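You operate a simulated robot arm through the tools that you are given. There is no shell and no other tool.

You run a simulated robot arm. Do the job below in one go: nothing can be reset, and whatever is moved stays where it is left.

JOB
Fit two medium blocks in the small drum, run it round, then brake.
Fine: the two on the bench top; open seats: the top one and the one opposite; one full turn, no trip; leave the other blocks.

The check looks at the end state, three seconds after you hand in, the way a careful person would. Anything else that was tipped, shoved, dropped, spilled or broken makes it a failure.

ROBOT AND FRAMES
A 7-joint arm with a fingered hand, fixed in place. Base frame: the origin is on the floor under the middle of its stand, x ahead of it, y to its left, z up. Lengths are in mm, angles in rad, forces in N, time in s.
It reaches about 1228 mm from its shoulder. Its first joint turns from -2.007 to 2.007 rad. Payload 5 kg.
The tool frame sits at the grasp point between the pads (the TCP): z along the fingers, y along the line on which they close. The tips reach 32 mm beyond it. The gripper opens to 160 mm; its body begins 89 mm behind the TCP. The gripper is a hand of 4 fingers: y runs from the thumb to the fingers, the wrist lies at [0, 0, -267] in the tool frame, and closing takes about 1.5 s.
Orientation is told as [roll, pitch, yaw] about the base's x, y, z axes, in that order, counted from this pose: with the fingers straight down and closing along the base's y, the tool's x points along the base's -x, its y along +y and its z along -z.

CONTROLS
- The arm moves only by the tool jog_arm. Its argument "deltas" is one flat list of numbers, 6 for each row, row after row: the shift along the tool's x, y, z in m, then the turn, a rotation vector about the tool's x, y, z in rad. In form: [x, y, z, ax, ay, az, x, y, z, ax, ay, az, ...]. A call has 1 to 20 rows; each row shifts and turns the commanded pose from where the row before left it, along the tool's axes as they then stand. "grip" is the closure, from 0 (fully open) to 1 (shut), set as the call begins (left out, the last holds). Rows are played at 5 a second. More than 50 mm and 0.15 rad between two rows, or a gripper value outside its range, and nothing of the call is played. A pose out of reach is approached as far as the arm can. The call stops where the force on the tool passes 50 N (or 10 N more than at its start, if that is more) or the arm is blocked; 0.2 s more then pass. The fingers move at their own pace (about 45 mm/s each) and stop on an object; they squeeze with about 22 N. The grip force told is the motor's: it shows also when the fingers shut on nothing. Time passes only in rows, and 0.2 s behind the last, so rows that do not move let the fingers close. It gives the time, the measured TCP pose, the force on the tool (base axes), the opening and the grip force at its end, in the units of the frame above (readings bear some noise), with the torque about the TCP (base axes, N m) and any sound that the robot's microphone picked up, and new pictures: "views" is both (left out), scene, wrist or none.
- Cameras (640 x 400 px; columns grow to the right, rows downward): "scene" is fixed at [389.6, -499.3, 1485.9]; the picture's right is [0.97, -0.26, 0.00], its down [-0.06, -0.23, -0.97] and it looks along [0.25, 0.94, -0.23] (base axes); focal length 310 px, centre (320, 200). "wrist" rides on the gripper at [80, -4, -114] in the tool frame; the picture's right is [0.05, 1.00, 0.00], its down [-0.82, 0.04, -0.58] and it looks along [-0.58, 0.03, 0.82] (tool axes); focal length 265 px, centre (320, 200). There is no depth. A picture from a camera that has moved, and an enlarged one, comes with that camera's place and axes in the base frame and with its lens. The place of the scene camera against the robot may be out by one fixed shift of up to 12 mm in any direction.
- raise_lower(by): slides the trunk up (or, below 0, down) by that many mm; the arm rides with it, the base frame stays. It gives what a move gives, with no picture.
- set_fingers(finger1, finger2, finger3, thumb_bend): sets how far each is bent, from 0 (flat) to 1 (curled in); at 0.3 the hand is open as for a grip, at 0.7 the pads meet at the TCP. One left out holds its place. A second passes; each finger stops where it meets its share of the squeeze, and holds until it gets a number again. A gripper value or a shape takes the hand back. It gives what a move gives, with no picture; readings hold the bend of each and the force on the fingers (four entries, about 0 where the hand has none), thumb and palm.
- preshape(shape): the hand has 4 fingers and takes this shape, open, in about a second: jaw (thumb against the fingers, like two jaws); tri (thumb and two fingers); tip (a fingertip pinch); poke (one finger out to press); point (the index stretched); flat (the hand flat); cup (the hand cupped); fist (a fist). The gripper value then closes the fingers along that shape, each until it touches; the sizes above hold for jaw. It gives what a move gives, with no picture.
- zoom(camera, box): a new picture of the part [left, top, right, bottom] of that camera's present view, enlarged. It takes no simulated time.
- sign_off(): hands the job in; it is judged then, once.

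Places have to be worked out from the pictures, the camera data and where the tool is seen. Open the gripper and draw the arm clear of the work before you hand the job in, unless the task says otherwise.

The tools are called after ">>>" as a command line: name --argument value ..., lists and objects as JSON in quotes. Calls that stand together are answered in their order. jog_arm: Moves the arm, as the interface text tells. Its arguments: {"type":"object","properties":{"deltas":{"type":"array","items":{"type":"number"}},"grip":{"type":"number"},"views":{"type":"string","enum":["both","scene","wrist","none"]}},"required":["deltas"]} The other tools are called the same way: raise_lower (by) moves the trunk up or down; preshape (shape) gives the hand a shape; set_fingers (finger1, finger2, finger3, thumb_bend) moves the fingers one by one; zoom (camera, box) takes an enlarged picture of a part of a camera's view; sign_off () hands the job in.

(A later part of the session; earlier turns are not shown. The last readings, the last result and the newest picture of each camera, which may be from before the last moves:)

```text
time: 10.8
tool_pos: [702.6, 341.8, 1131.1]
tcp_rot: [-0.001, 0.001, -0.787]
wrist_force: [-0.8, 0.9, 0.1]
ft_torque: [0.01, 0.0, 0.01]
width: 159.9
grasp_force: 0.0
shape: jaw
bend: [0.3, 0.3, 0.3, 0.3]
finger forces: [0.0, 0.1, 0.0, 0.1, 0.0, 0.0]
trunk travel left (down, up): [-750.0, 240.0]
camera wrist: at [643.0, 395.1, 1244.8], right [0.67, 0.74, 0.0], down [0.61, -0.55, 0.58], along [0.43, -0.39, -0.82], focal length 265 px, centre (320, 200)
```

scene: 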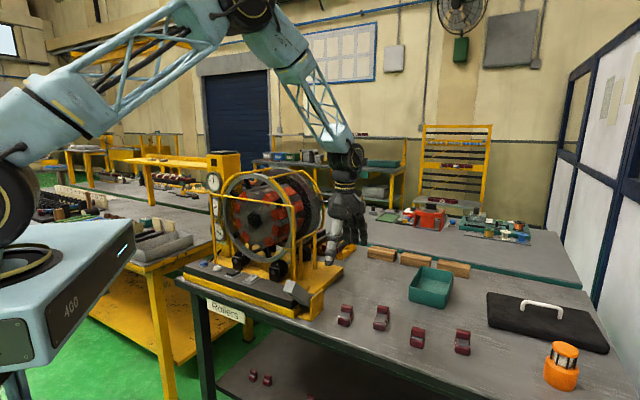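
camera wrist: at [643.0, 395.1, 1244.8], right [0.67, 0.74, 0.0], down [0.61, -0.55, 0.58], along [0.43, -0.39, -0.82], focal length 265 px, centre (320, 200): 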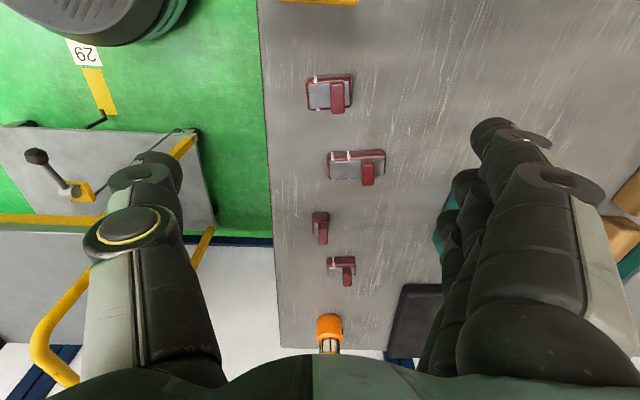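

The yaw works here. I'll zoom on the blocks from this side to fix the bar positions.

>>> zoom --camera "wrist" --box '[295, 60, 365, 125]'

>>> zoom --camera "wrist" --box '[310, 240, 370, 300]'

>>> zoom --camera "scene" --box '[300, 130, 400, 290]'

```text
6.15 times, centred on (330, 92) of wrist
camera zoom: at [643.0, 395.1, 1244.8], right [0.67, 0.74, 0.0], down [0.61, -0.55, 0.58], along [0.43, -0.39, -0.82], focal length 1633 px, centre (258, 862)
```

zoom: 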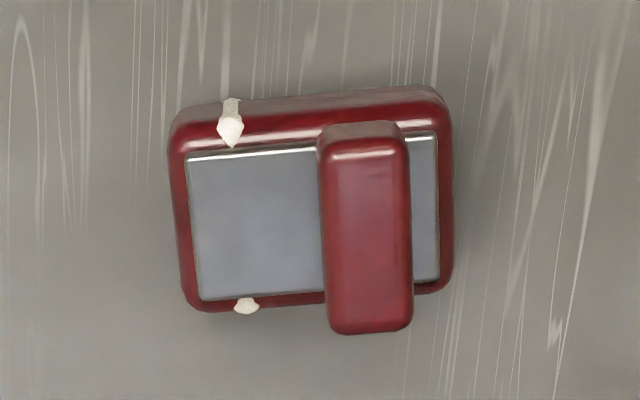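

```text
6.67 times, centred on (340, 270) of wrist
camera zoom: at [643.0, 395.1, 1244.8], right [0.67, 0.74, 0.0], down [0.61, -0.55, 0.58], along [0.43, -0.39, -0.82], focal length 1769 px, centre (187, -267)
```

zoom: 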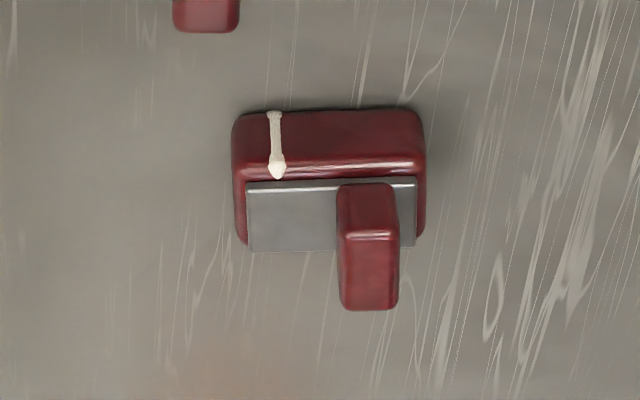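

```text
2.50 times, centred on (350, 210) of scene
camera zoom: at [389.6, -499.3, 1485.9], right [0.97, -0.26, 0.0], down [-0.06, -0.23, -0.97], along [0.25, 0.94, -0.23], focal length 776 px, centre (245, 175)
```

zoom: 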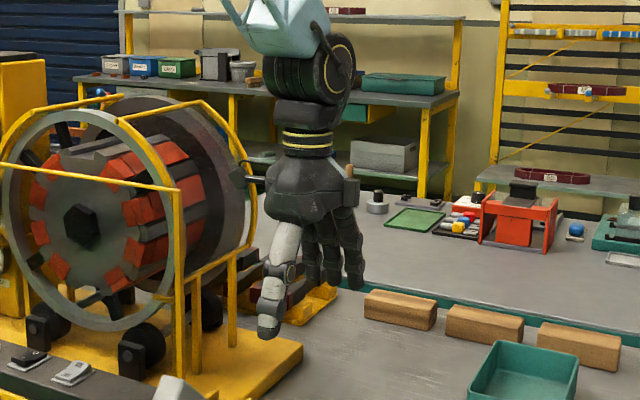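

The bar top of block A is near u=261, v=760 (x≈721, y≈353, z≈908), and the block is turned about 0.14 rad from the bench axis. Before descending I'll close the hand to roughly 18 mm in the air to see where the tips end up.

>>> jog_arm --deltas '[0, 0, 0, 0, 0, 0, 0, 0, 0, 0, 0, 0, 0, 0, 0, 0, 0, 0, 0, 0, 0, 0, 0, 0, 0, 0, 0, 0, 0, 0, 0, 0, 0, 0, 0, 0, 0, 0, 0, 0, 0, 0, 0, 0, 0, 0, 0, 0, 0, 0, 0, 0, 0, 0]' --grip 0.88

>>> zoom --camera "scene" --box '[310, 180, 390, 280]'

```text
time: 12.8
tool_pos: [703.0, 341.2, 1131.2]
tcp_rot: [0.001, -0.001, -0.785]
wrist_force: [0.0, -0.2, -0.6]
ft_torque: [0.02, -0.02, 0.0]
width: 19.7
grasp_force: 0.1
shape: jaw
bend: [0.72, 0.72, 0.72, 0.7]
finger forces: [0.1, 0.0, 0.1, 0.1, 0.0, 0.1]
trunk travel left (down, up): [-750.0, 240.0]
camera wrist: at [642.9, 394.9, 1244.7], right [0.67, 0.74, 0.0], down [0.61, -0.55, 0.58], along [0.43, -0.39, -0.82], focal length 265 px, centre (320, 200)
```

scene: 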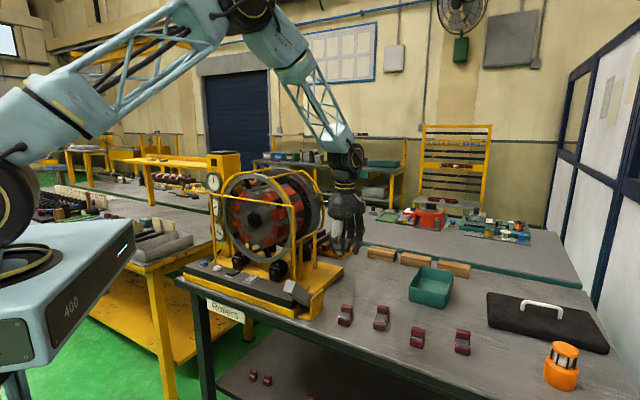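
wrist: 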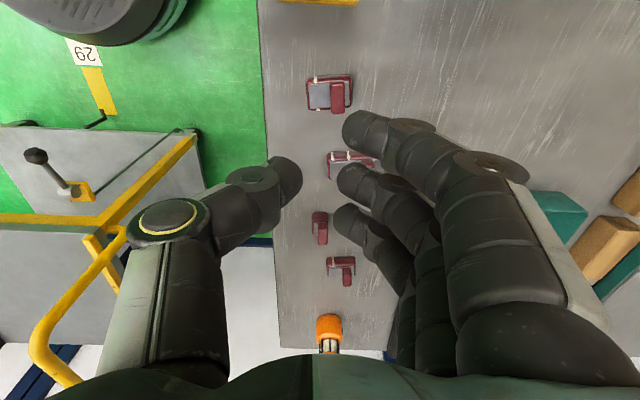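

```text
4.00 times, centred on (350, 230) of scene
camera zoom: at [389.6, -499.3, 1485.9], right [0.97, -0.26, 0.0], down [-0.06, -0.23, -0.97], along [0.25, 0.94, -0.23], focal length 1241 px, centre (200, 80)
```

zoom: 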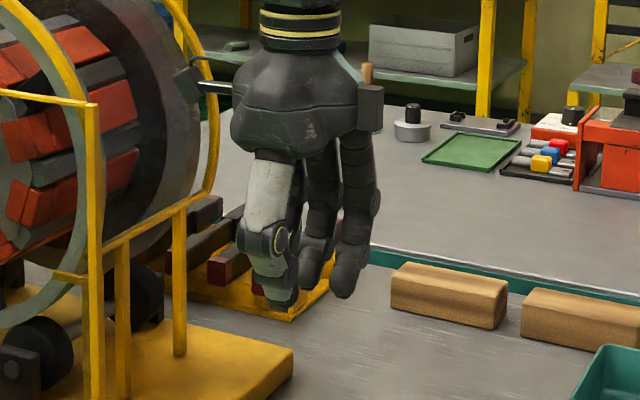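

At about 20 mm opening the thumb tip and the middle finger tip face each other, with tips about 32 mm beyond the TCP. I'll open halfway, shift over the bar, turn to match block A's yaw, and come down to z≈1000 for a check.

>>> jog_arm --deltas '[-0.0049, 0.0211, 0, 0, 0, 0, 0, 0, 0, 0, 0, -0.143, 0, 0, 0.0437, 0, 0, 0, 0, 0, 0.0437, 0, 0, 0, 0, 0, 0.0437, 0, 0, 0]' --grip 0.45

>>> zoom --camera "wrist" --box '[240, 40, 420, 220]'

>>> zoom --camera "scene" --box '[310, 230, 400, 330]'

```text
time: 14.0
tool_pos: [722.7, 354.0, 998.7]
tcp_rot: [-0.001, 0.0, -0.642]
wrist_force: [1.0, 0.6, 0.6]
ft_torque: [-0.02, 0.02, 0.02]
width: 87.2
grasp_force: 0.0
shape: jaw
bend: [0.72, 0.72, 0.72, 0.7]
finger forces: [0.0, 0.1, 0.0, 0.0, 0.0, 0.1]
trunk travel left (down, up): [-750.0, 240.0]
camera wrist: at [656.5, 399.1, 1111.6], right [0.56, 0.83, 0.0], down [0.68, -0.45, 0.58], along [0.48, -0.32, -0.82], focal length 265 px, centre (320, 200)
```

scene: 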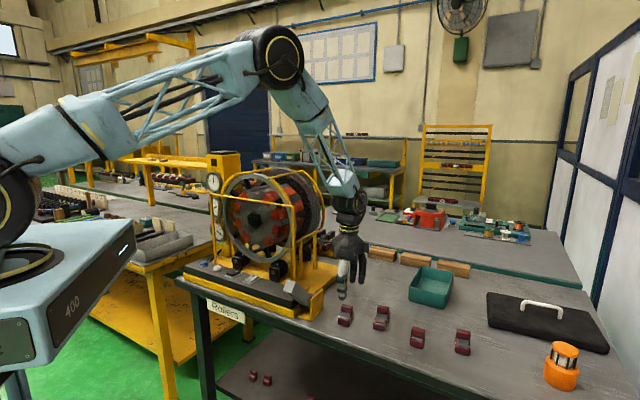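
wrist: 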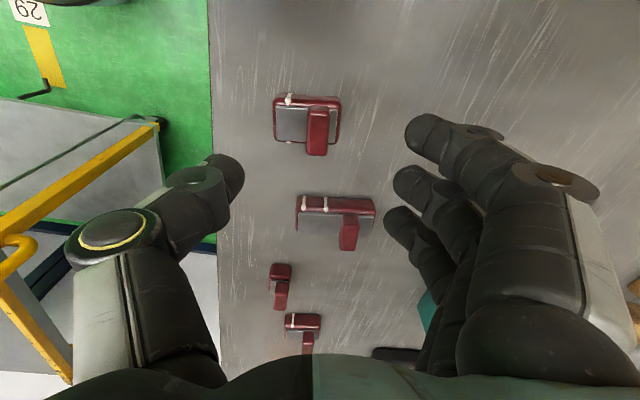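

```text
2.22 times, centred on (330, 130) of wrist
camera zoom: at [656.5, 399.1, 1111.6], right [0.56, 0.83, 0.0], down [0.68, -0.45, 0.58], along [0.48, -0.32, -0.82], focal length 590 px, centre (298, 356)
```

zoom: 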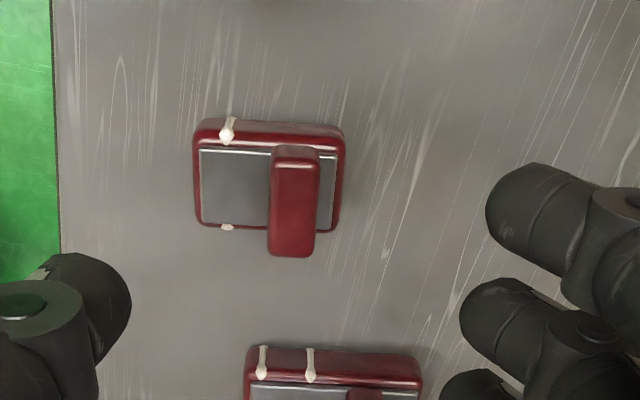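

```text
4.00 times, centred on (355, 280) of scene
camera zoom: at [389.6, -499.3, 1485.9], right [0.97, -0.26, 0.0], down [-0.06, -0.23, -0.97], along [0.25, 0.94, -0.23], focal length 1241 px, centre (180, -120)
```

zoom: 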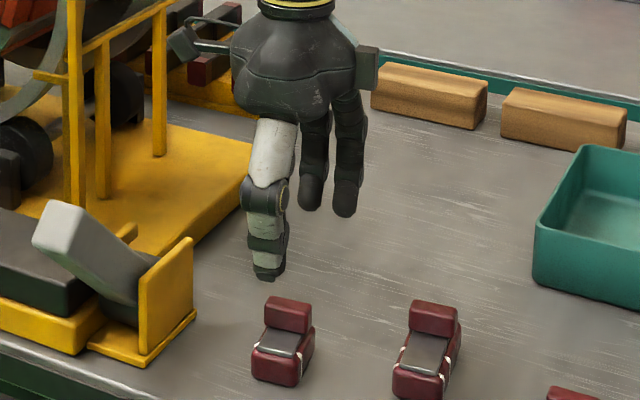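

The bar sits within 2 mm of the TCP laterally, and the yaw matches. I'll descend to z≈922, which puts the tips just above the block's plate, and take another look.

>>> jog_arm --deltas '[0, 0, 0.03, 0, 0, 0, 0, 0, 0.025, 0, 0, 0, 0, 0, 0.0217, 0, 0, 0]'

>>> zoom --camera "scene" --box '[320, 260, 380, 335]'

>>> zoom --camera "wrist" --box '[200, 60, 460, 260]'

```text
time: 14.8
tool_pos: [722.1, 353.9, 923.9]
tcp_rot: [-0.001, 0.0, -0.643]
wrist_force: [0.4, 0.0, -0.3]
ft_torque: [-0.04, -0.01, -0.03]
width: 87.4
grasp_force: 0.0
shape: jaw
bend: [0.72, 0.72, 0.72, 0.7]
finger forces: [0.1, 0.0, 0.0, 0.1, 0.0, 0.0]
trunk travel left (down, up): [-750.0, 240.0]
camera wrist: at [656.0, 398.0, 1037.5], right [0.56, 0.83, 0.0], down [0.68, -0.45, 0.58], along [0.48, -0.32, -0.82], focal length 265 px, centre (320, 200)
```

scene: 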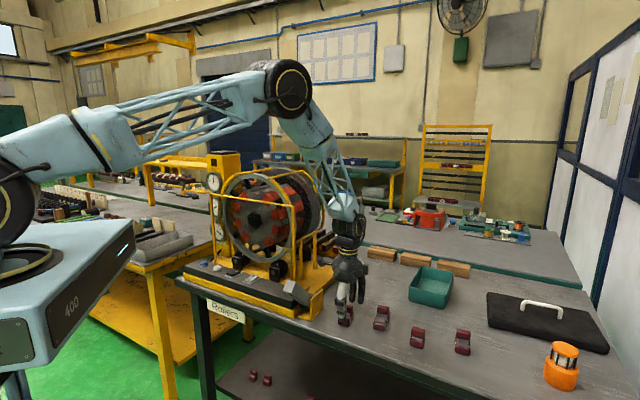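
wrist: 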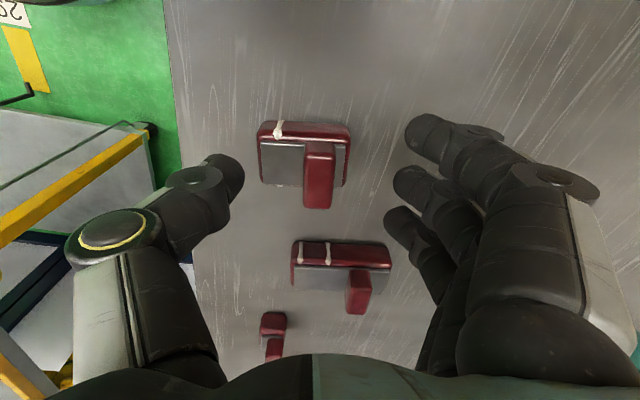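

```text
5.33 times, centred on (350, 298) of scene
camera zoom: at [389.6, -499.3, 1485.9], right [0.97, -0.26, 0.0], down [-0.06, -0.23, -0.97], along [0.25, 0.94, -0.23], focal length 1655 px, centre (160, -320)
```

zoom: 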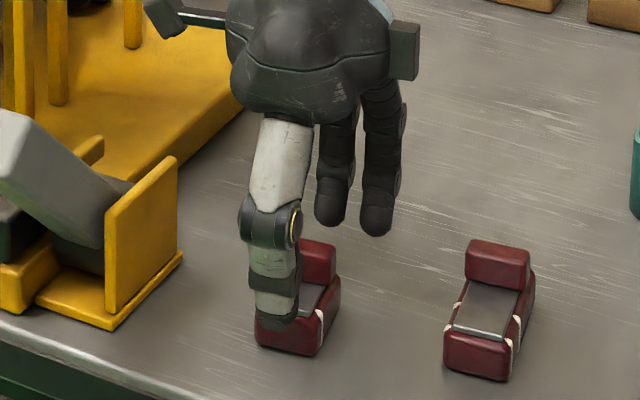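

```text
2.00 times, centred on (330, 160) of wrist
camera zoom: at [656.0, 398.0, 1037.5], right [0.56, 0.83, 0.0], down [0.68, -0.45, 0.58], along [0.48, -0.32, -0.82], focal length 531 px, centre (300, 280)
```

zoom: 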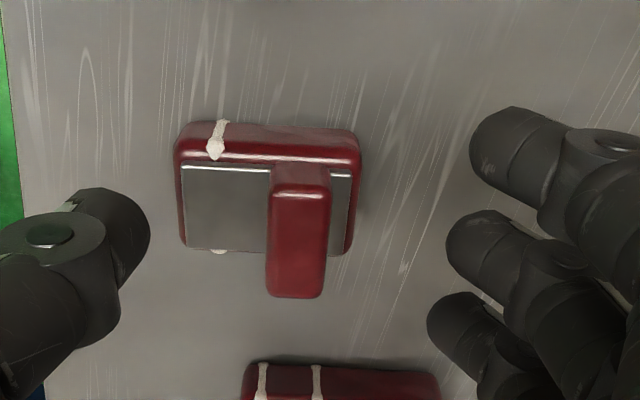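

The bar is centred between thumb and middle finger. I'll close to about 11 mm, so the outer fingers can't curl far past the bar ends, and let the fingers settle.

>>> jog_arm --deltas '[0, 0, 0, 0, 0, 0, 0, 0, 0, 0, 0, 0, 0, 0, 0, 0, 0, 0, 0, 0, 0, 0, 0, 0, 0, 0, 0, 0, 0, 0, 0, 0, 0, 0, 0, 0, 0, 0, 0, 0, 0, 0]' --grip 0.93

>>> zoom --camera "scene" --box '[320, 260, 380, 335]'

>>> zoom --camera "wrist" --box '[200, 60, 460, 260]'

```text
time: 16.4
tool_pos: [722.1, 351.9, 924.4]
tcp_rot: [0.0, 0.0, -0.641]
wrist_force: [-0.9, -1.8, -1.1]
ft_torque: [0.07, -0.08, -0.01]
width: 1.2
grasp_force: 22.1
shape: jaw
bend: [0.68, 0.71, 0.68, 0.7]
finger forces: [0.0, 12.8, 0.1, 0.0, 14.1, 0.1]
trunk travel left (down, up): [-750.0, 240.0]
camera wrist: at [655.4, 397.2, 1038.1], right [0.56, 0.83, 0.0], down [0.68, -0.45, 0.58], along [0.48, -0.32, -0.82], focal length 265 px, centre (320, 200)
```

scene: 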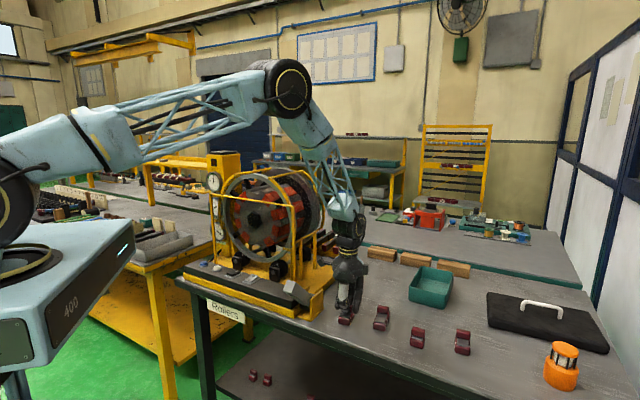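
wrist: 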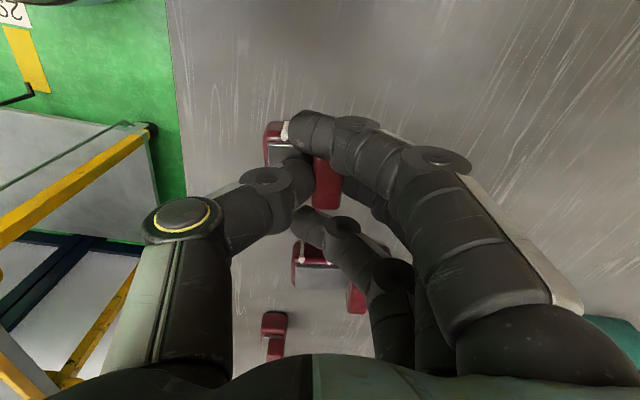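

```text
5.33 times, centred on (350, 298) of scene
camera zoom: at [389.6, -499.3, 1485.9], right [0.97, -0.26, 0.0], down [-0.06, -0.23, -0.97], along [0.25, 0.94, -0.23], focal length 1655 px, centre (160, -320)
```

zoom: 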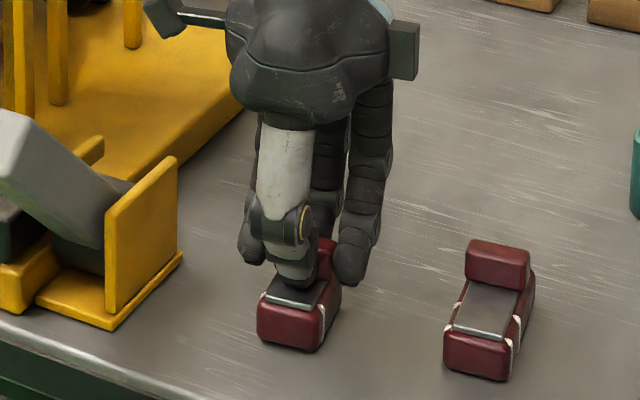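

```text
2.00 times, centred on (330, 160) of wrist
camera zoom: at [655.4, 397.2, 1038.1], right [0.56, 0.83, 0.0], down [0.68, -0.45, 0.58], along [0.48, -0.32, -0.82], focal length 531 px, centre (300, 280)
```

zoom: 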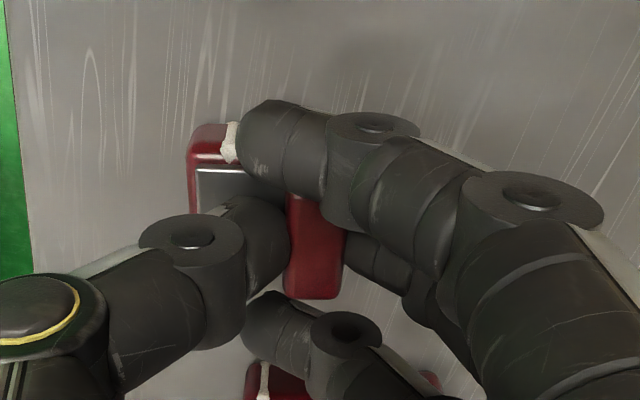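

Thumb and middle finger hold the bar at about 13–14 N, and the outer fingers have closed past its ends, caging it. I'll lift 40 mm and check the hold.

>>> jog_arm --deltas '[0, 0, -0.01, 0, 0, 0, 0, 0, -0.03, 0, 0, 0, 0, 0, 0, 0, 0, 0]'

>>> zoom --camera "scene" --box '[320, 240, 380, 335]'

>>> zoom --camera "wrist" --box '[220, 60, 420, 230]'

```text
time: 17.2
tool_pos: [721.0, 351.9, 962.9]
tcp_rot: [-0.001, 0.001, -0.642]
wrist_force: [-0.2, 0.1, -5.6]
ft_torque: [0.02, 0.0, 0.0]
width: 0.5
grasp_force: 22.1
shape: jaw
bend: [0.68, 0.7, 0.68, 0.7]
finger forces: [0.0, 12.2, 0.1, 0.0, 11.6, 0.0]
trunk travel left (down, up): [-750.0, 240.0]
camera wrist: at [654.5, 396.6, 1076.8], right [0.56, 0.83, 0.0], down [0.68, -0.45, 0.58], along [0.48, -0.32, -0.82], focal length 265 px, centre (320, 200)
```

scene: 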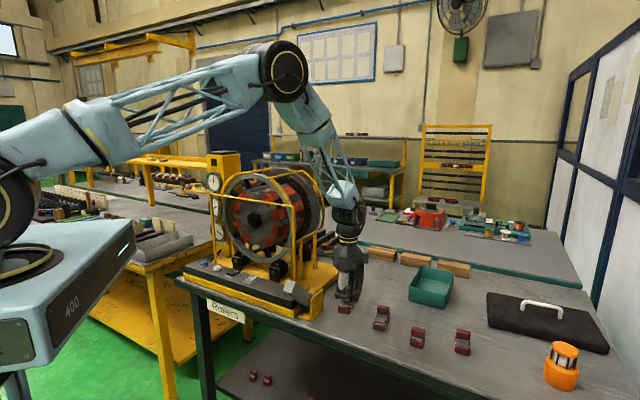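
wrist: 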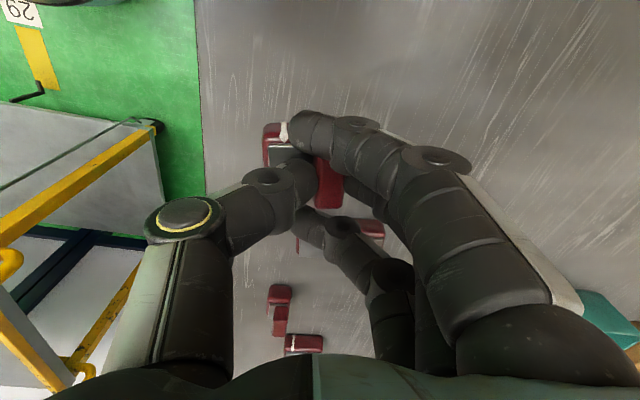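

```text
4.21 times, centred on (350, 288) of scene
camera zoom: at [389.6, -499.3, 1485.9], right [0.97, -0.26, 0.0], down [-0.06, -0.23, -0.97], along [0.25, 0.94, -0.23], focal length 1307 px, centre (194, -168)
```

zoom: 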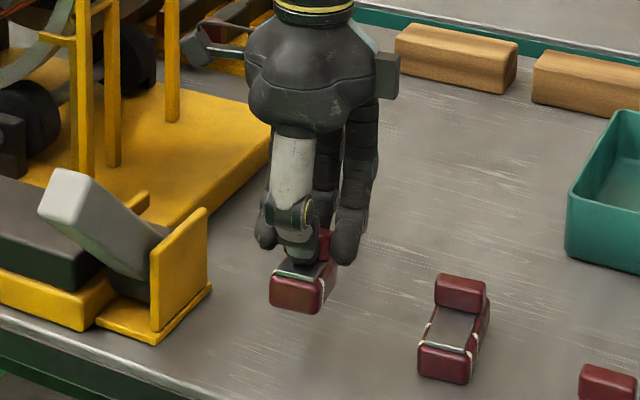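

```text
2.35 times, centred on (320, 145) of wrist
camera zoom: at [654.5, 396.6, 1076.8], right [0.56, 0.83, 0.0], down [0.68, -0.45, 0.58], along [0.48, -0.32, -0.82], focal length 624 px, centre (320, 329)
```

zoom: 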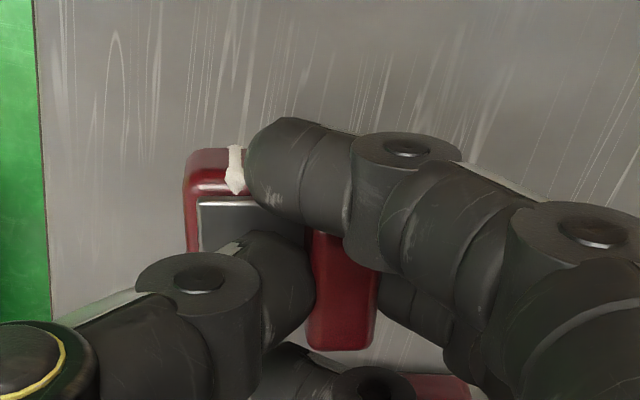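

The block lifts cleanly: about 5.5 N of load, level and firmly held. I'll raise straight up to z≈1420, well above the cage, and keep checking the hold.

>>> jog_arm --deltas '[0, 0, -0.03, 0, 0, 0, 0, 0, -0.0427, 0, 0, 0, 0, 0, -0.0427, 0, 0, 0, 0, 0, -0.0427, 0, 0, 0, 0, 0, -0.0427, 0, 0, 0, 0, 0, -0.0427, 0, 0, 0, 0, 0, -0.0427, 0, 0, 0, 0, 0, -0.0427, 0, 0, 0, 0, 0, -0.0427, 0, 0, 0, 0, 0, -0.0427, 0, 0, 0, 0, 0, -0.0427, 0, 0, 0, 0, 0, 0, 0, 0, 0.143]' --views "scene"

```text
time: 19.8
tool_pos: [721.6, 353.6, 1421.1]
tcp_rot: [-0.002, 0.001, -0.787]
wrist_force: [0.3, 0.1, -5.5]
ft_torque: [0.03, 0.01, 0.01]
width: 0.4
grasp_force: 22.2
shape: jaw
bend: [0.68, 0.7, 0.68, 0.71]
finger forces: [0.1, 12.3, 0.0, 0.0, 11.5, 0.0]
trunk travel left (down, up): [-750.0, 240.0]
```

scene: 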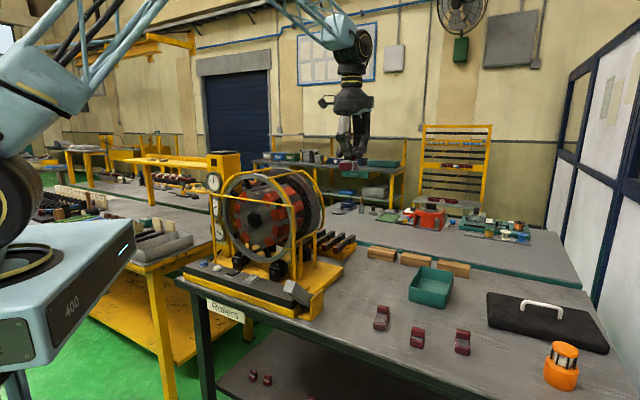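

The hold is steady and yaw is −π/4. Now I'll carry the block at this height over the drum, to u≈−169, v≈922.

>>> jog_arm --deltas '[0.0391, 0.0147, 0, 0, 0, 0, 0.0391, 0.0147, 0, 0, 0, 0, 0.0391, 0.0147, 0, 0, 0, 0, 0.0391, 0.0147, 0, 0, 0, 0, 0.0391, 0.0147, 0, 0, 0, 0, 0.0391, 0.0147, 0, 0, 0, 0, 0.0391, 0.0147, 0, 0, 0, 0, 0.0391, 0.0147, 0, 0, 0, 0, 0.0391, 0.0147, 0, 0, 0, 0, 0.0391, 0.0147, 0, 0, 0, 0, 0.0391, 0.0147, 0, 0, 0, 0, 0, 0, 0, 0, 0, 0]'

>>> zoom --camera "scene" --box '[220, 100, 340, 220]'

>>> zoom --camera "wrist" --box '[200, 50, 440, 250]'

```text
time: 22.4
tool_pos: [532.8, 769.4, 1420.3]
tcp_rot: [0.0, 0.0, -0.784]
wrist_force: [0.7, 0.1, -5.7]
ft_torque: [0.03, -0.04, -0.05]
width: 0.4
grasp_force: 21.4
shape: jaw
bend: [0.68, 0.7, 0.68, 0.71]
finger forces: [0.0, 12.1, 0.0, 0.0, 11.3, 0.0]
trunk travel left (down, up): [-750.0, 240.0]
camera wrist: at [473.8, 823.3, 1533.2], right [0.67, 0.74, 0.0], down [0.61, -0.55, 0.58], along [0.43, -0.39, -0.82], focal length 265 px, centre (320, 200)
```

scene: 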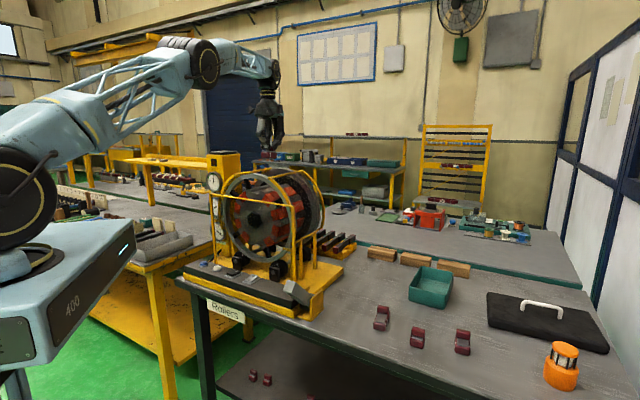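
wrist: 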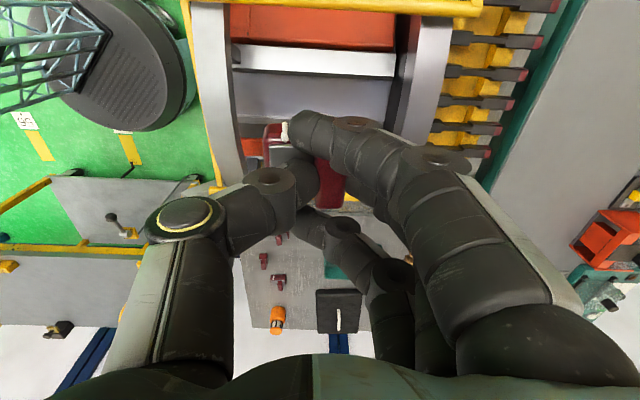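

```text
3.33 times, centred on (280, 160) of scene
camera zoom: at [389.6, -499.3, 1485.9], right [0.97, -0.26, 0.0], down [-0.06, -0.23, -0.97], along [0.25, 0.94, -0.23], focal length 1034 px, centre (453, 333)
```

zoom: 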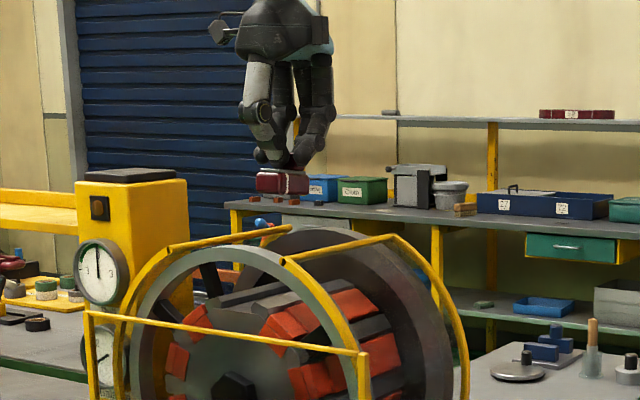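

```text
2.00 times, centred on (320, 150) of wrist
camera zoom: at [473.8, 823.3, 1533.2], right [0.67, 0.74, 0.0], down [0.61, -0.55, 0.58], along [0.43, -0.39, -0.82], focal length 531 px, centre (320, 300)
```

zoom: 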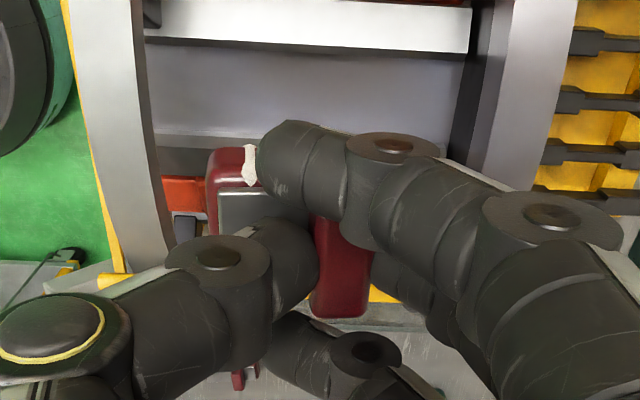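

The block is over the seat, whose floor spans roughly u −191 to −144, centred near −168, and the fingers clear both the ring and the flange. I'll descend to z≈1325, where the block bottom is still above the ribs, and look again.

>>> jog_arm --deltas '[0.0005, 0, 0.035, 0, 0, 0, 0, 0, 0.03, 0, 0, 0, 0, 0, 0.02, 0, 0, 0, 0, 0, 0.01, 0, 0, 0]'

>>> zoom --camera "scene" --box '[230, 130, 320, 220]'

>>> zoom --camera "wrist" --box '[200, 50, 440, 250]'

```text
time: 23.4
tool_pos: [528.9, 770.8, 1324.9]
tcp_rot: [-0.002, 0.0, -0.784]
wrist_force: [-0.1, -0.1, -4.7]
ft_torque: [0.02, -0.02, -0.03]
width: 0.5
grasp_force: 21.4
shape: jaw
bend: [0.68, 0.7, 0.68, 0.71]
finger forces: [0.0, 12.1, 0.1, 0.1, 11.5, 0.1]
trunk travel left (down, up): [-750.0, 240.0]
camera wrist: at [471.3, 825.4, 1437.8], right [0.67, 0.74, 0.0], down [0.61, -0.55, 0.58], along [0.43, -0.39, -0.82], focal length 265 px, centre (320, 200)
```

scene: 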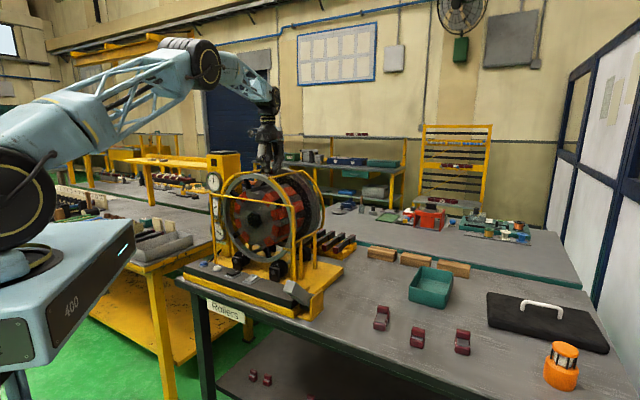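
wrist: 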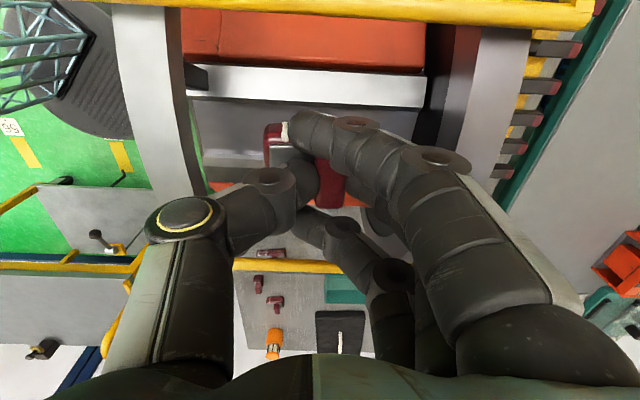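

```text
4.44 times, centred on (275, 175) of scene
camera zoom: at [389.6, -499.3, 1485.9], right [0.97, -0.26, 0.0], down [-0.06, -0.23, -0.97], along [0.25, 0.94, -0.23], focal length 1379 px, centre (520, 311)
```

zoom: 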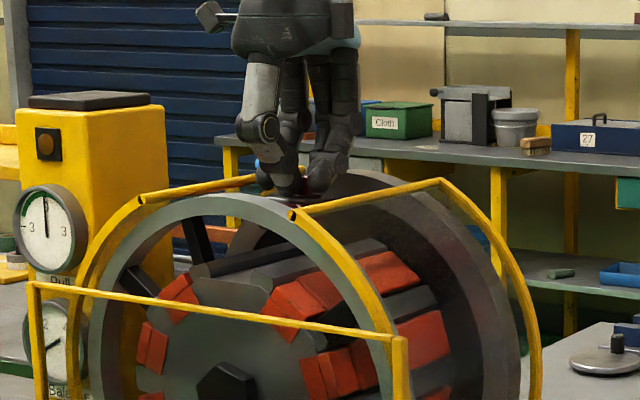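

```text
2.00 times, centred on (320, 150) of wrist
camera zoom: at [471.3, 825.4, 1437.8], right [0.67, 0.74, 0.0], down [0.61, -0.55, 0.58], along [0.43, -0.39, -0.82], focal length 531 px, centre (320, 300)
```

zoom: 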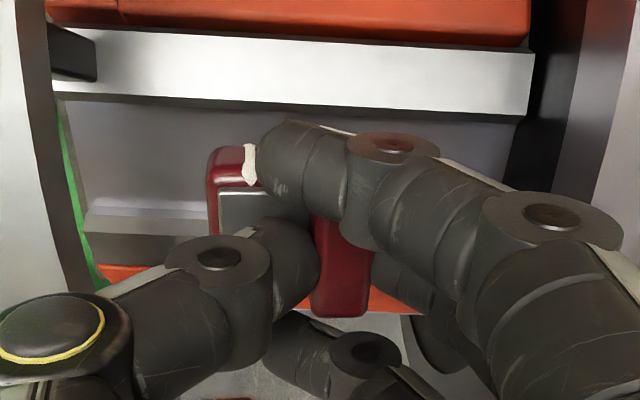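

The reading is now u≈−171, v≈919, with the seat floor spanning about u −192 to −146. The block body may sit a few mm off the bar in my view, so I'll zoom in closer to check its alignment and tilt before inserting.

>>> zoom --camera "wrist" --box '[225, 95, 365, 215]'

>>> zoom --camera "scene" --box '[250, 155, 300, 200]'

```text
3.33 times, centred on (295, 155) of wrist
camera zoom: at [471.3, 825.4, 1437.8], right [0.67, 0.74, 0.0], down [0.61, -0.55, 0.58], along [0.43, -0.39, -0.82], focal length 885 px, centre (403, 350)
```

zoom: 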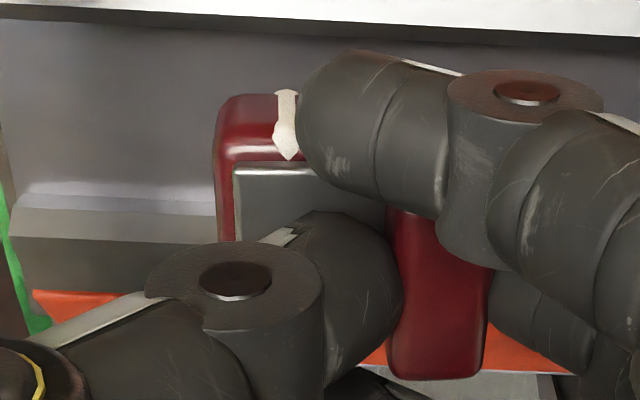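

```text
8.89 times, centred on (275, 178) of scene
camera zoom: at [389.6, -499.3, 1485.9], right [0.97, -0.26, 0.0], down [-0.06, -0.23, -0.97], along [0.25, 0.94, -0.23], focal length 2759 px, centre (720, 400)
```

zoom: 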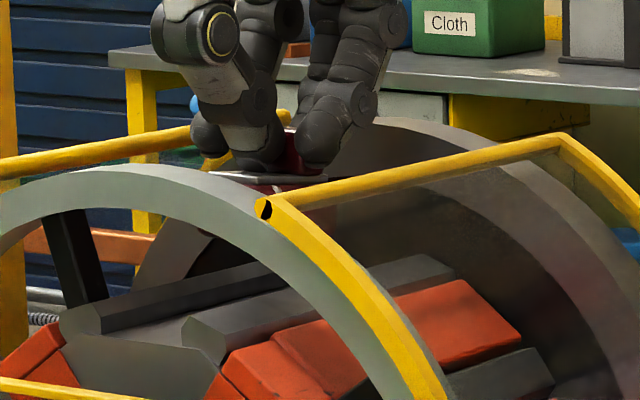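

Block and seat centres agree to within about 2 mm, with roughly 5 mm of clearance each side. I'll lower 18 mm and check the force.

>>> jog_arm --deltas '[0, 0, 0.006, 0, 0, 0, 0, 0, 0.006, 0, 0, 0, 0, 0, 0.006, 0, 0, 0]' --views "wrist"

>>> zoom --camera "wrist" --box '[225, 95, 365, 215]'

```text
time: 24.2
tool_pos: [531.0, 772.3, 1306.4]
tcp_rot: [-0.003, -0.001, -0.784]
wrist_force: [0.4, 0.0, -6.4]
ft_torque: [0.01, -0.03, 0.0]
width: 0.4
grasp_force: 22.2
shape: jaw
bend: [0.68, 0.7, 0.68, 0.71]
finger forces: [0.0, 12.1, 0.0, 0.0, 11.3, 0.0]
trunk travel left (down, up): [-750.0, 240.0]
camera wrist: at [471.4, 825.7, 1419.5], right [0.67, 0.74, 0.0], down [0.61, -0.55, 0.58], along [0.43, -0.39, -0.82], focal length 265 px, centre (320, 200)
```

wrist: 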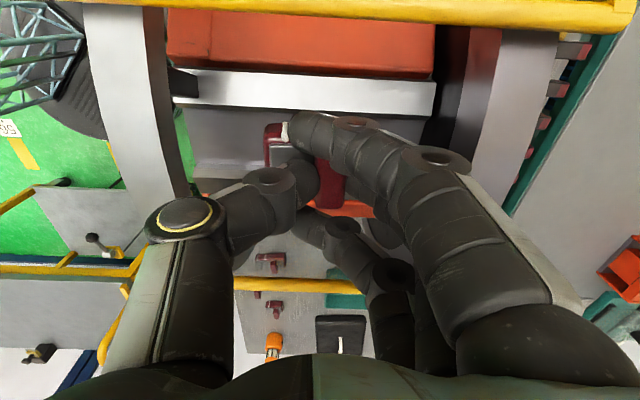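

```text
3.33 times, centred on (295, 155) of wrist
camera zoom: at [471.4, 825.7, 1419.5], right [0.67, 0.74, 0.0], down [0.61, -0.55, 0.58], along [0.43, -0.39, -0.82], focal length 885 px, centre (403, 350)
```

zoom: 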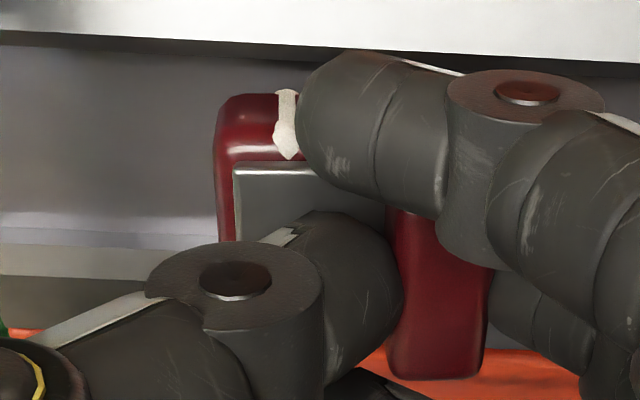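

No contact yet at z=1306. I'll continue down another 8 mm in small steps.

>>> jog_arm --deltas '[0, 0, 0.004, 0, 0, 0, 0, 0, 0.004, 0, 0, 0, 0, 0, 0, 0, 0, 0]' --views "none"

```text
time: 25.0
tool_pos: [530.0, 771.9, 1300.4]
tcp_rot: [0.0, 0.0, -0.786]
wrist_force: [-0.1, -0.3, -5.2]
ft_torque: [-0.01, -0.03, 0.02]
width: 0.4
grasp_force: 22.1
shape: jaw
bend: [0.68, 0.7, 0.68, 0.71]
finger forces: [0.1, 12.2, 0.0, 0.0, 11.5, 0.0]
trunk travel left (down, up): [-750.0, 240.0]
```

Still free at z≈1300. I'll continue down 6 mm in 2 mm steps and watch the force.

>>> jog_arm --deltas '[0, 0, 0.002, 0, 0, 0, 0, 0, 0.002, 0, 0, 0, 0, 0, 0.002, 0, 0, 0]' --views "wrist"

>>> zoom --camera "wrist" --box '[225, 95, 365, 215]'

```text
time: 25.8
tool_pos: [530.2, 772.1, 1294.7]
tcp_rot: [0.001, 0.0, -0.787]
wrist_force: [-0.8, -2.5, 3.5]
ft_torque: [0.07, -0.09, -0.03]
width: 0.6
grasp_force: 22.4
shape: jaw
bend: [0.68, 0.7, 0.68, 0.71]
finger forces: [0.0, 12.8, 0.0, 0.1, 15.8, 0.0]
trunk travel left (down, up): [-750.0, 240.0]
camera wrist: at [470.4, 825.0, 1408.4], right [0.67, 0.74, 0.0], down [0.61, -0.55, 0.58], along [0.43, -0.39, -0.82], focal length 265 px, centre (320, 200)
```

wrist: 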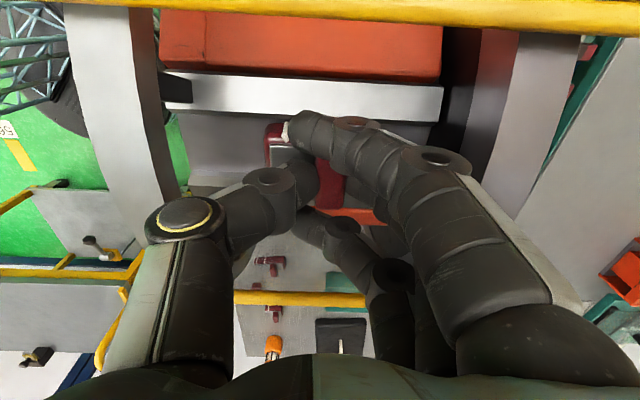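

```text
3.33 times, centred on (295, 155) of wrist
camera zoom: at [470.4, 825.0, 1408.4], right [0.67, 0.74, 0.0], down [0.61, -0.55, 0.58], along [0.43, -0.39, -0.82], focal length 885 px, centre (403, 350)
```

zoom: 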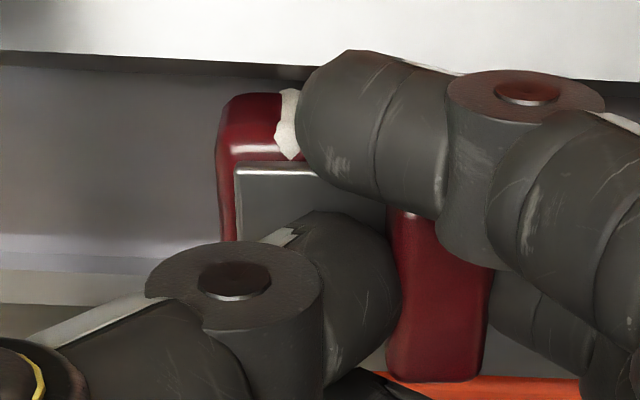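

Contact now: the load changed from −5.2 to +3.5 N at z≈1295, which matches the floor height I'd predicted. I'll open the fingers moderately, to about 60 mm, so the thumb stays clear of the ring.

>>> jog_arm --deltas '[0, 0, 0, 0, 0, 0, 0, 0, 0, 0, 0, 0, 0, 0, 0, 0, 0, 0, 0, 0, 0, 0, 0, 0, 0, 0, 0, 0, 0, 0]' --grip 0.62

>>> zoom --camera "wrist" --box '[200, 60, 420, 240]'

>>> zoom --camera "scene" --box '[200, 150, 320, 250]'

```text
time: 27.0
tool_pos: [530.7, 771.4, 1295.0]
tcp_rot: [0.001, 0.001, -0.784]
wrist_force: [-0.1, -0.5, 0.4]
ft_torque: [-0.01, -0.01, -0.02]
width: 59.9
grasp_force: 0.0
shape: jaw
bend: [0.73, 0.73, 0.73, 0.7]
finger forces: [0.0, 0.0, 0.0, 0.1, 0.0, 0.0]
trunk travel left (down, up): [-750.0, 240.0]
camera wrist: at [470.7, 825.5, 1406.8], right [0.67, 0.74, 0.0], down [0.61, -0.55, 0.58], along [0.43, -0.39, -0.82], focal length 265 px, centre (320, 200)
```

scene: 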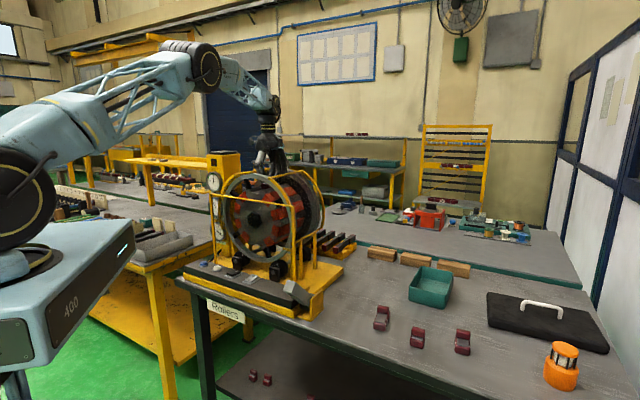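
wrist: 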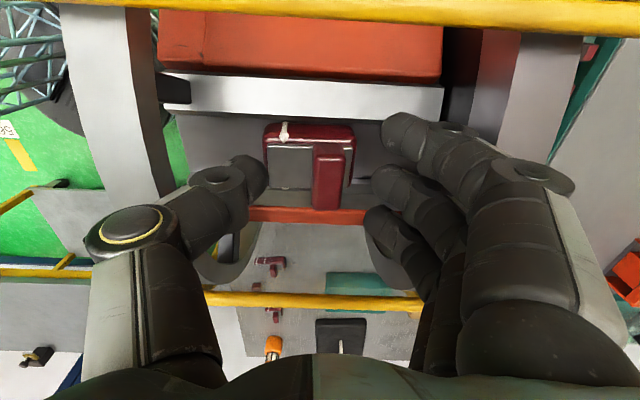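

```text
2.22 times, centred on (310, 150) of wrist
camera zoom: at [470.7, 825.5, 1406.8], right [0.67, 0.74, 0.0], down [0.61, -0.55, 0.58], along [0.43, -0.39, -0.82], focal length 590 px, centre (342, 311)
```

zoom: 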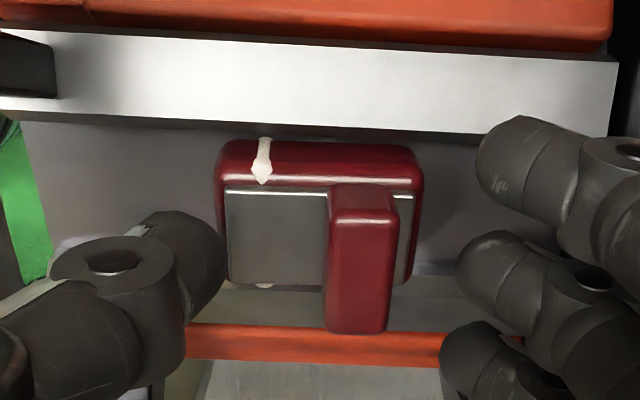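

```text
4.00 times, centred on (260, 200) of scene
camera zoom: at [389.6, -499.3, 1485.9], right [0.97, -0.26, 0.0], down [-0.06, -0.23, -0.97], along [0.25, 0.94, -0.23], focal length 1241 px, centre (560, 200)
```

zoom: 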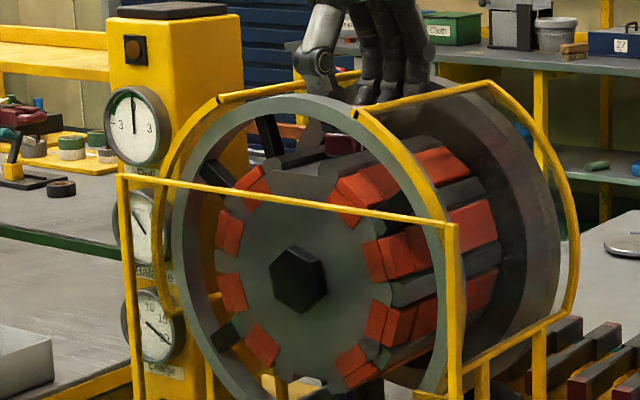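

The block sits squarely between the ribs. I'll raise the hand straight up clear of the drum, then read the gauges.

>>> jog_arm --deltas '[0, 0, -0.02, 0, 0, 0, 0, 0, -0.04, 0, 0, 0, 0, 0, -0.04, 0, 0, 0, 0, 0, -0.04, 0, 0, 0]'

>>> zoom --camera "scene" --box '[200, 165, 230, 250]'

>>> zoom --camera "scene" --box '[205, 190, 225, 212]'

>>> zoom --camera "wrist" --box '[200, 0, 440, 200]'

>>> zoom --camera "scene" --box '[218, 165, 310, 265]'

```text
time: 28.0
tool_pos: [529.5, 772.2, 1434.2]
tcp_rot: [0.001, 0.001, -0.784]
wrist_force: [-0.2, 0.3, -0.3]
ft_torque: [-0.01, -0.01, -0.02]
width: 60.3
grasp_force: 0.0
shape: jaw
bend: [0.73, 0.73, 0.73, 0.7]
finger forces: [0.0, 0.1, 0.0, 0.0, 0.0, 0.1]
trunk travel left (down, up): [-750.0, 240.0]
camera wrist: at [470.2, 824.9, 1547.8], right [0.67, 0.74, 0.0], down [0.61, -0.55, 0.58], along [0.43, -0.39, -0.82], focal length 265 px, centre (320, 200)
```

scene: 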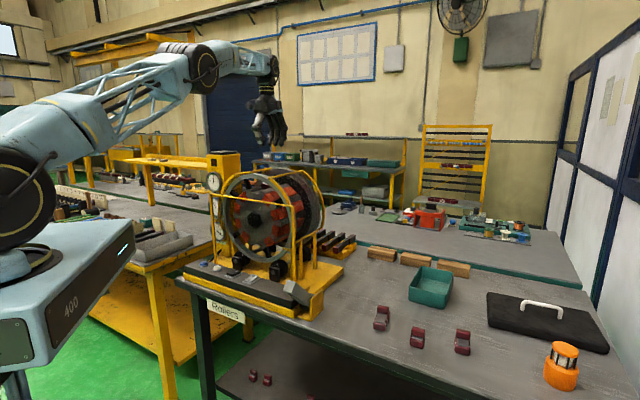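
wrist: 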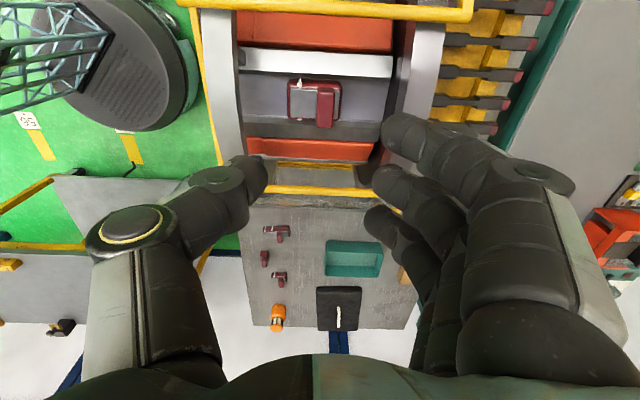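

```text
4.71 times, centred on (215, 208) of scene
camera zoom: at [389.6, -499.3, 1485.9], right [0.97, -0.26, 0.0], down [-0.06, -0.23, -0.97], along [0.25, 0.94, -0.23], focal length 1460 px, centre (814, 165)
```

zoom: 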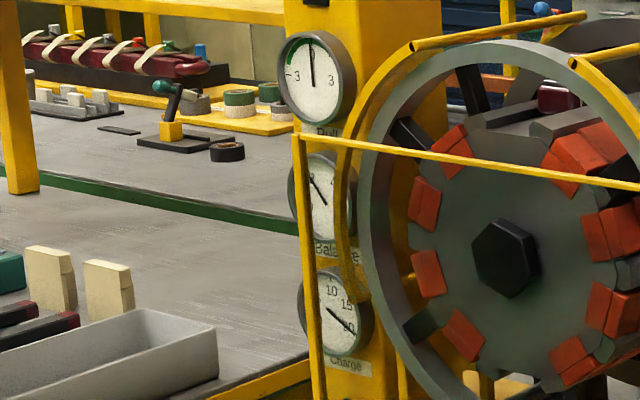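

```text
16.00 times, centred on (215, 201) of scene
camera zoom: at [389.6, -499.3, 1485.9], right [0.97, -0.26, 0.0], down [-0.06, -0.23, -0.97], along [0.25, 0.94, -0.23], focal length 4966 px, centre (2000, 184)
```

zoom: 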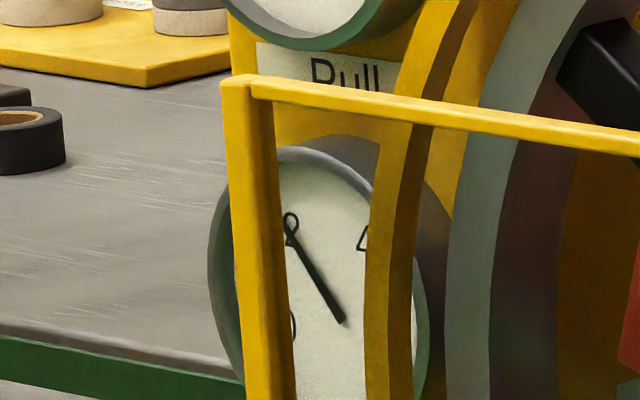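

```text
2.00 times, centred on (320, 100) of wrist
camera zoom: at [470.2, 824.9, 1547.8], right [0.67, 0.74, 0.0], down [0.61, -0.55, 0.58], along [0.43, -0.39, -0.82], focal length 531 px, centre (320, 400)
```

zoom: 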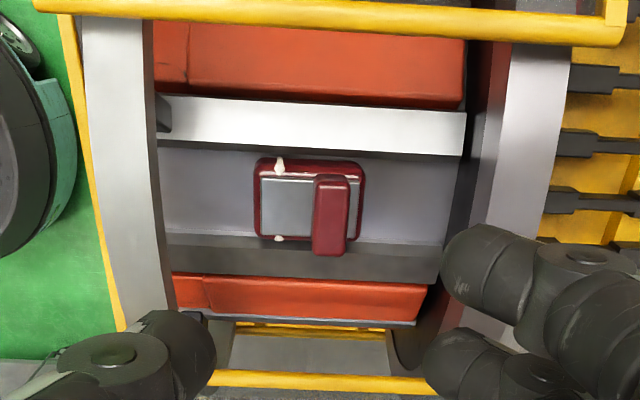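

```text
4.00 times, centred on (264, 215) of scene
camera zoom: at [389.6, -499.3, 1485.9], right [0.97, -0.26, 0.0], down [-0.06, -0.23, -0.97], along [0.25, 0.94, -0.23], focal length 1241 px, centre (544, 140)
```

zoom: 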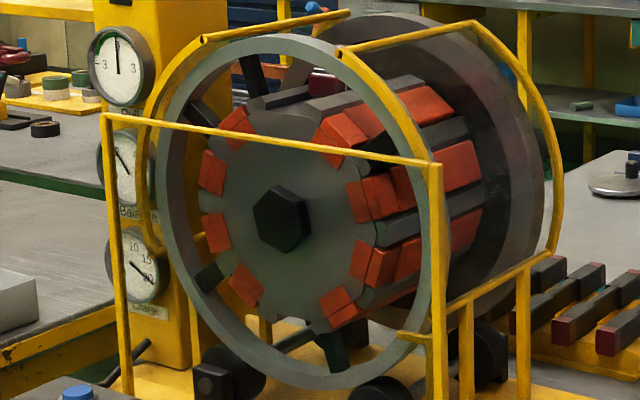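

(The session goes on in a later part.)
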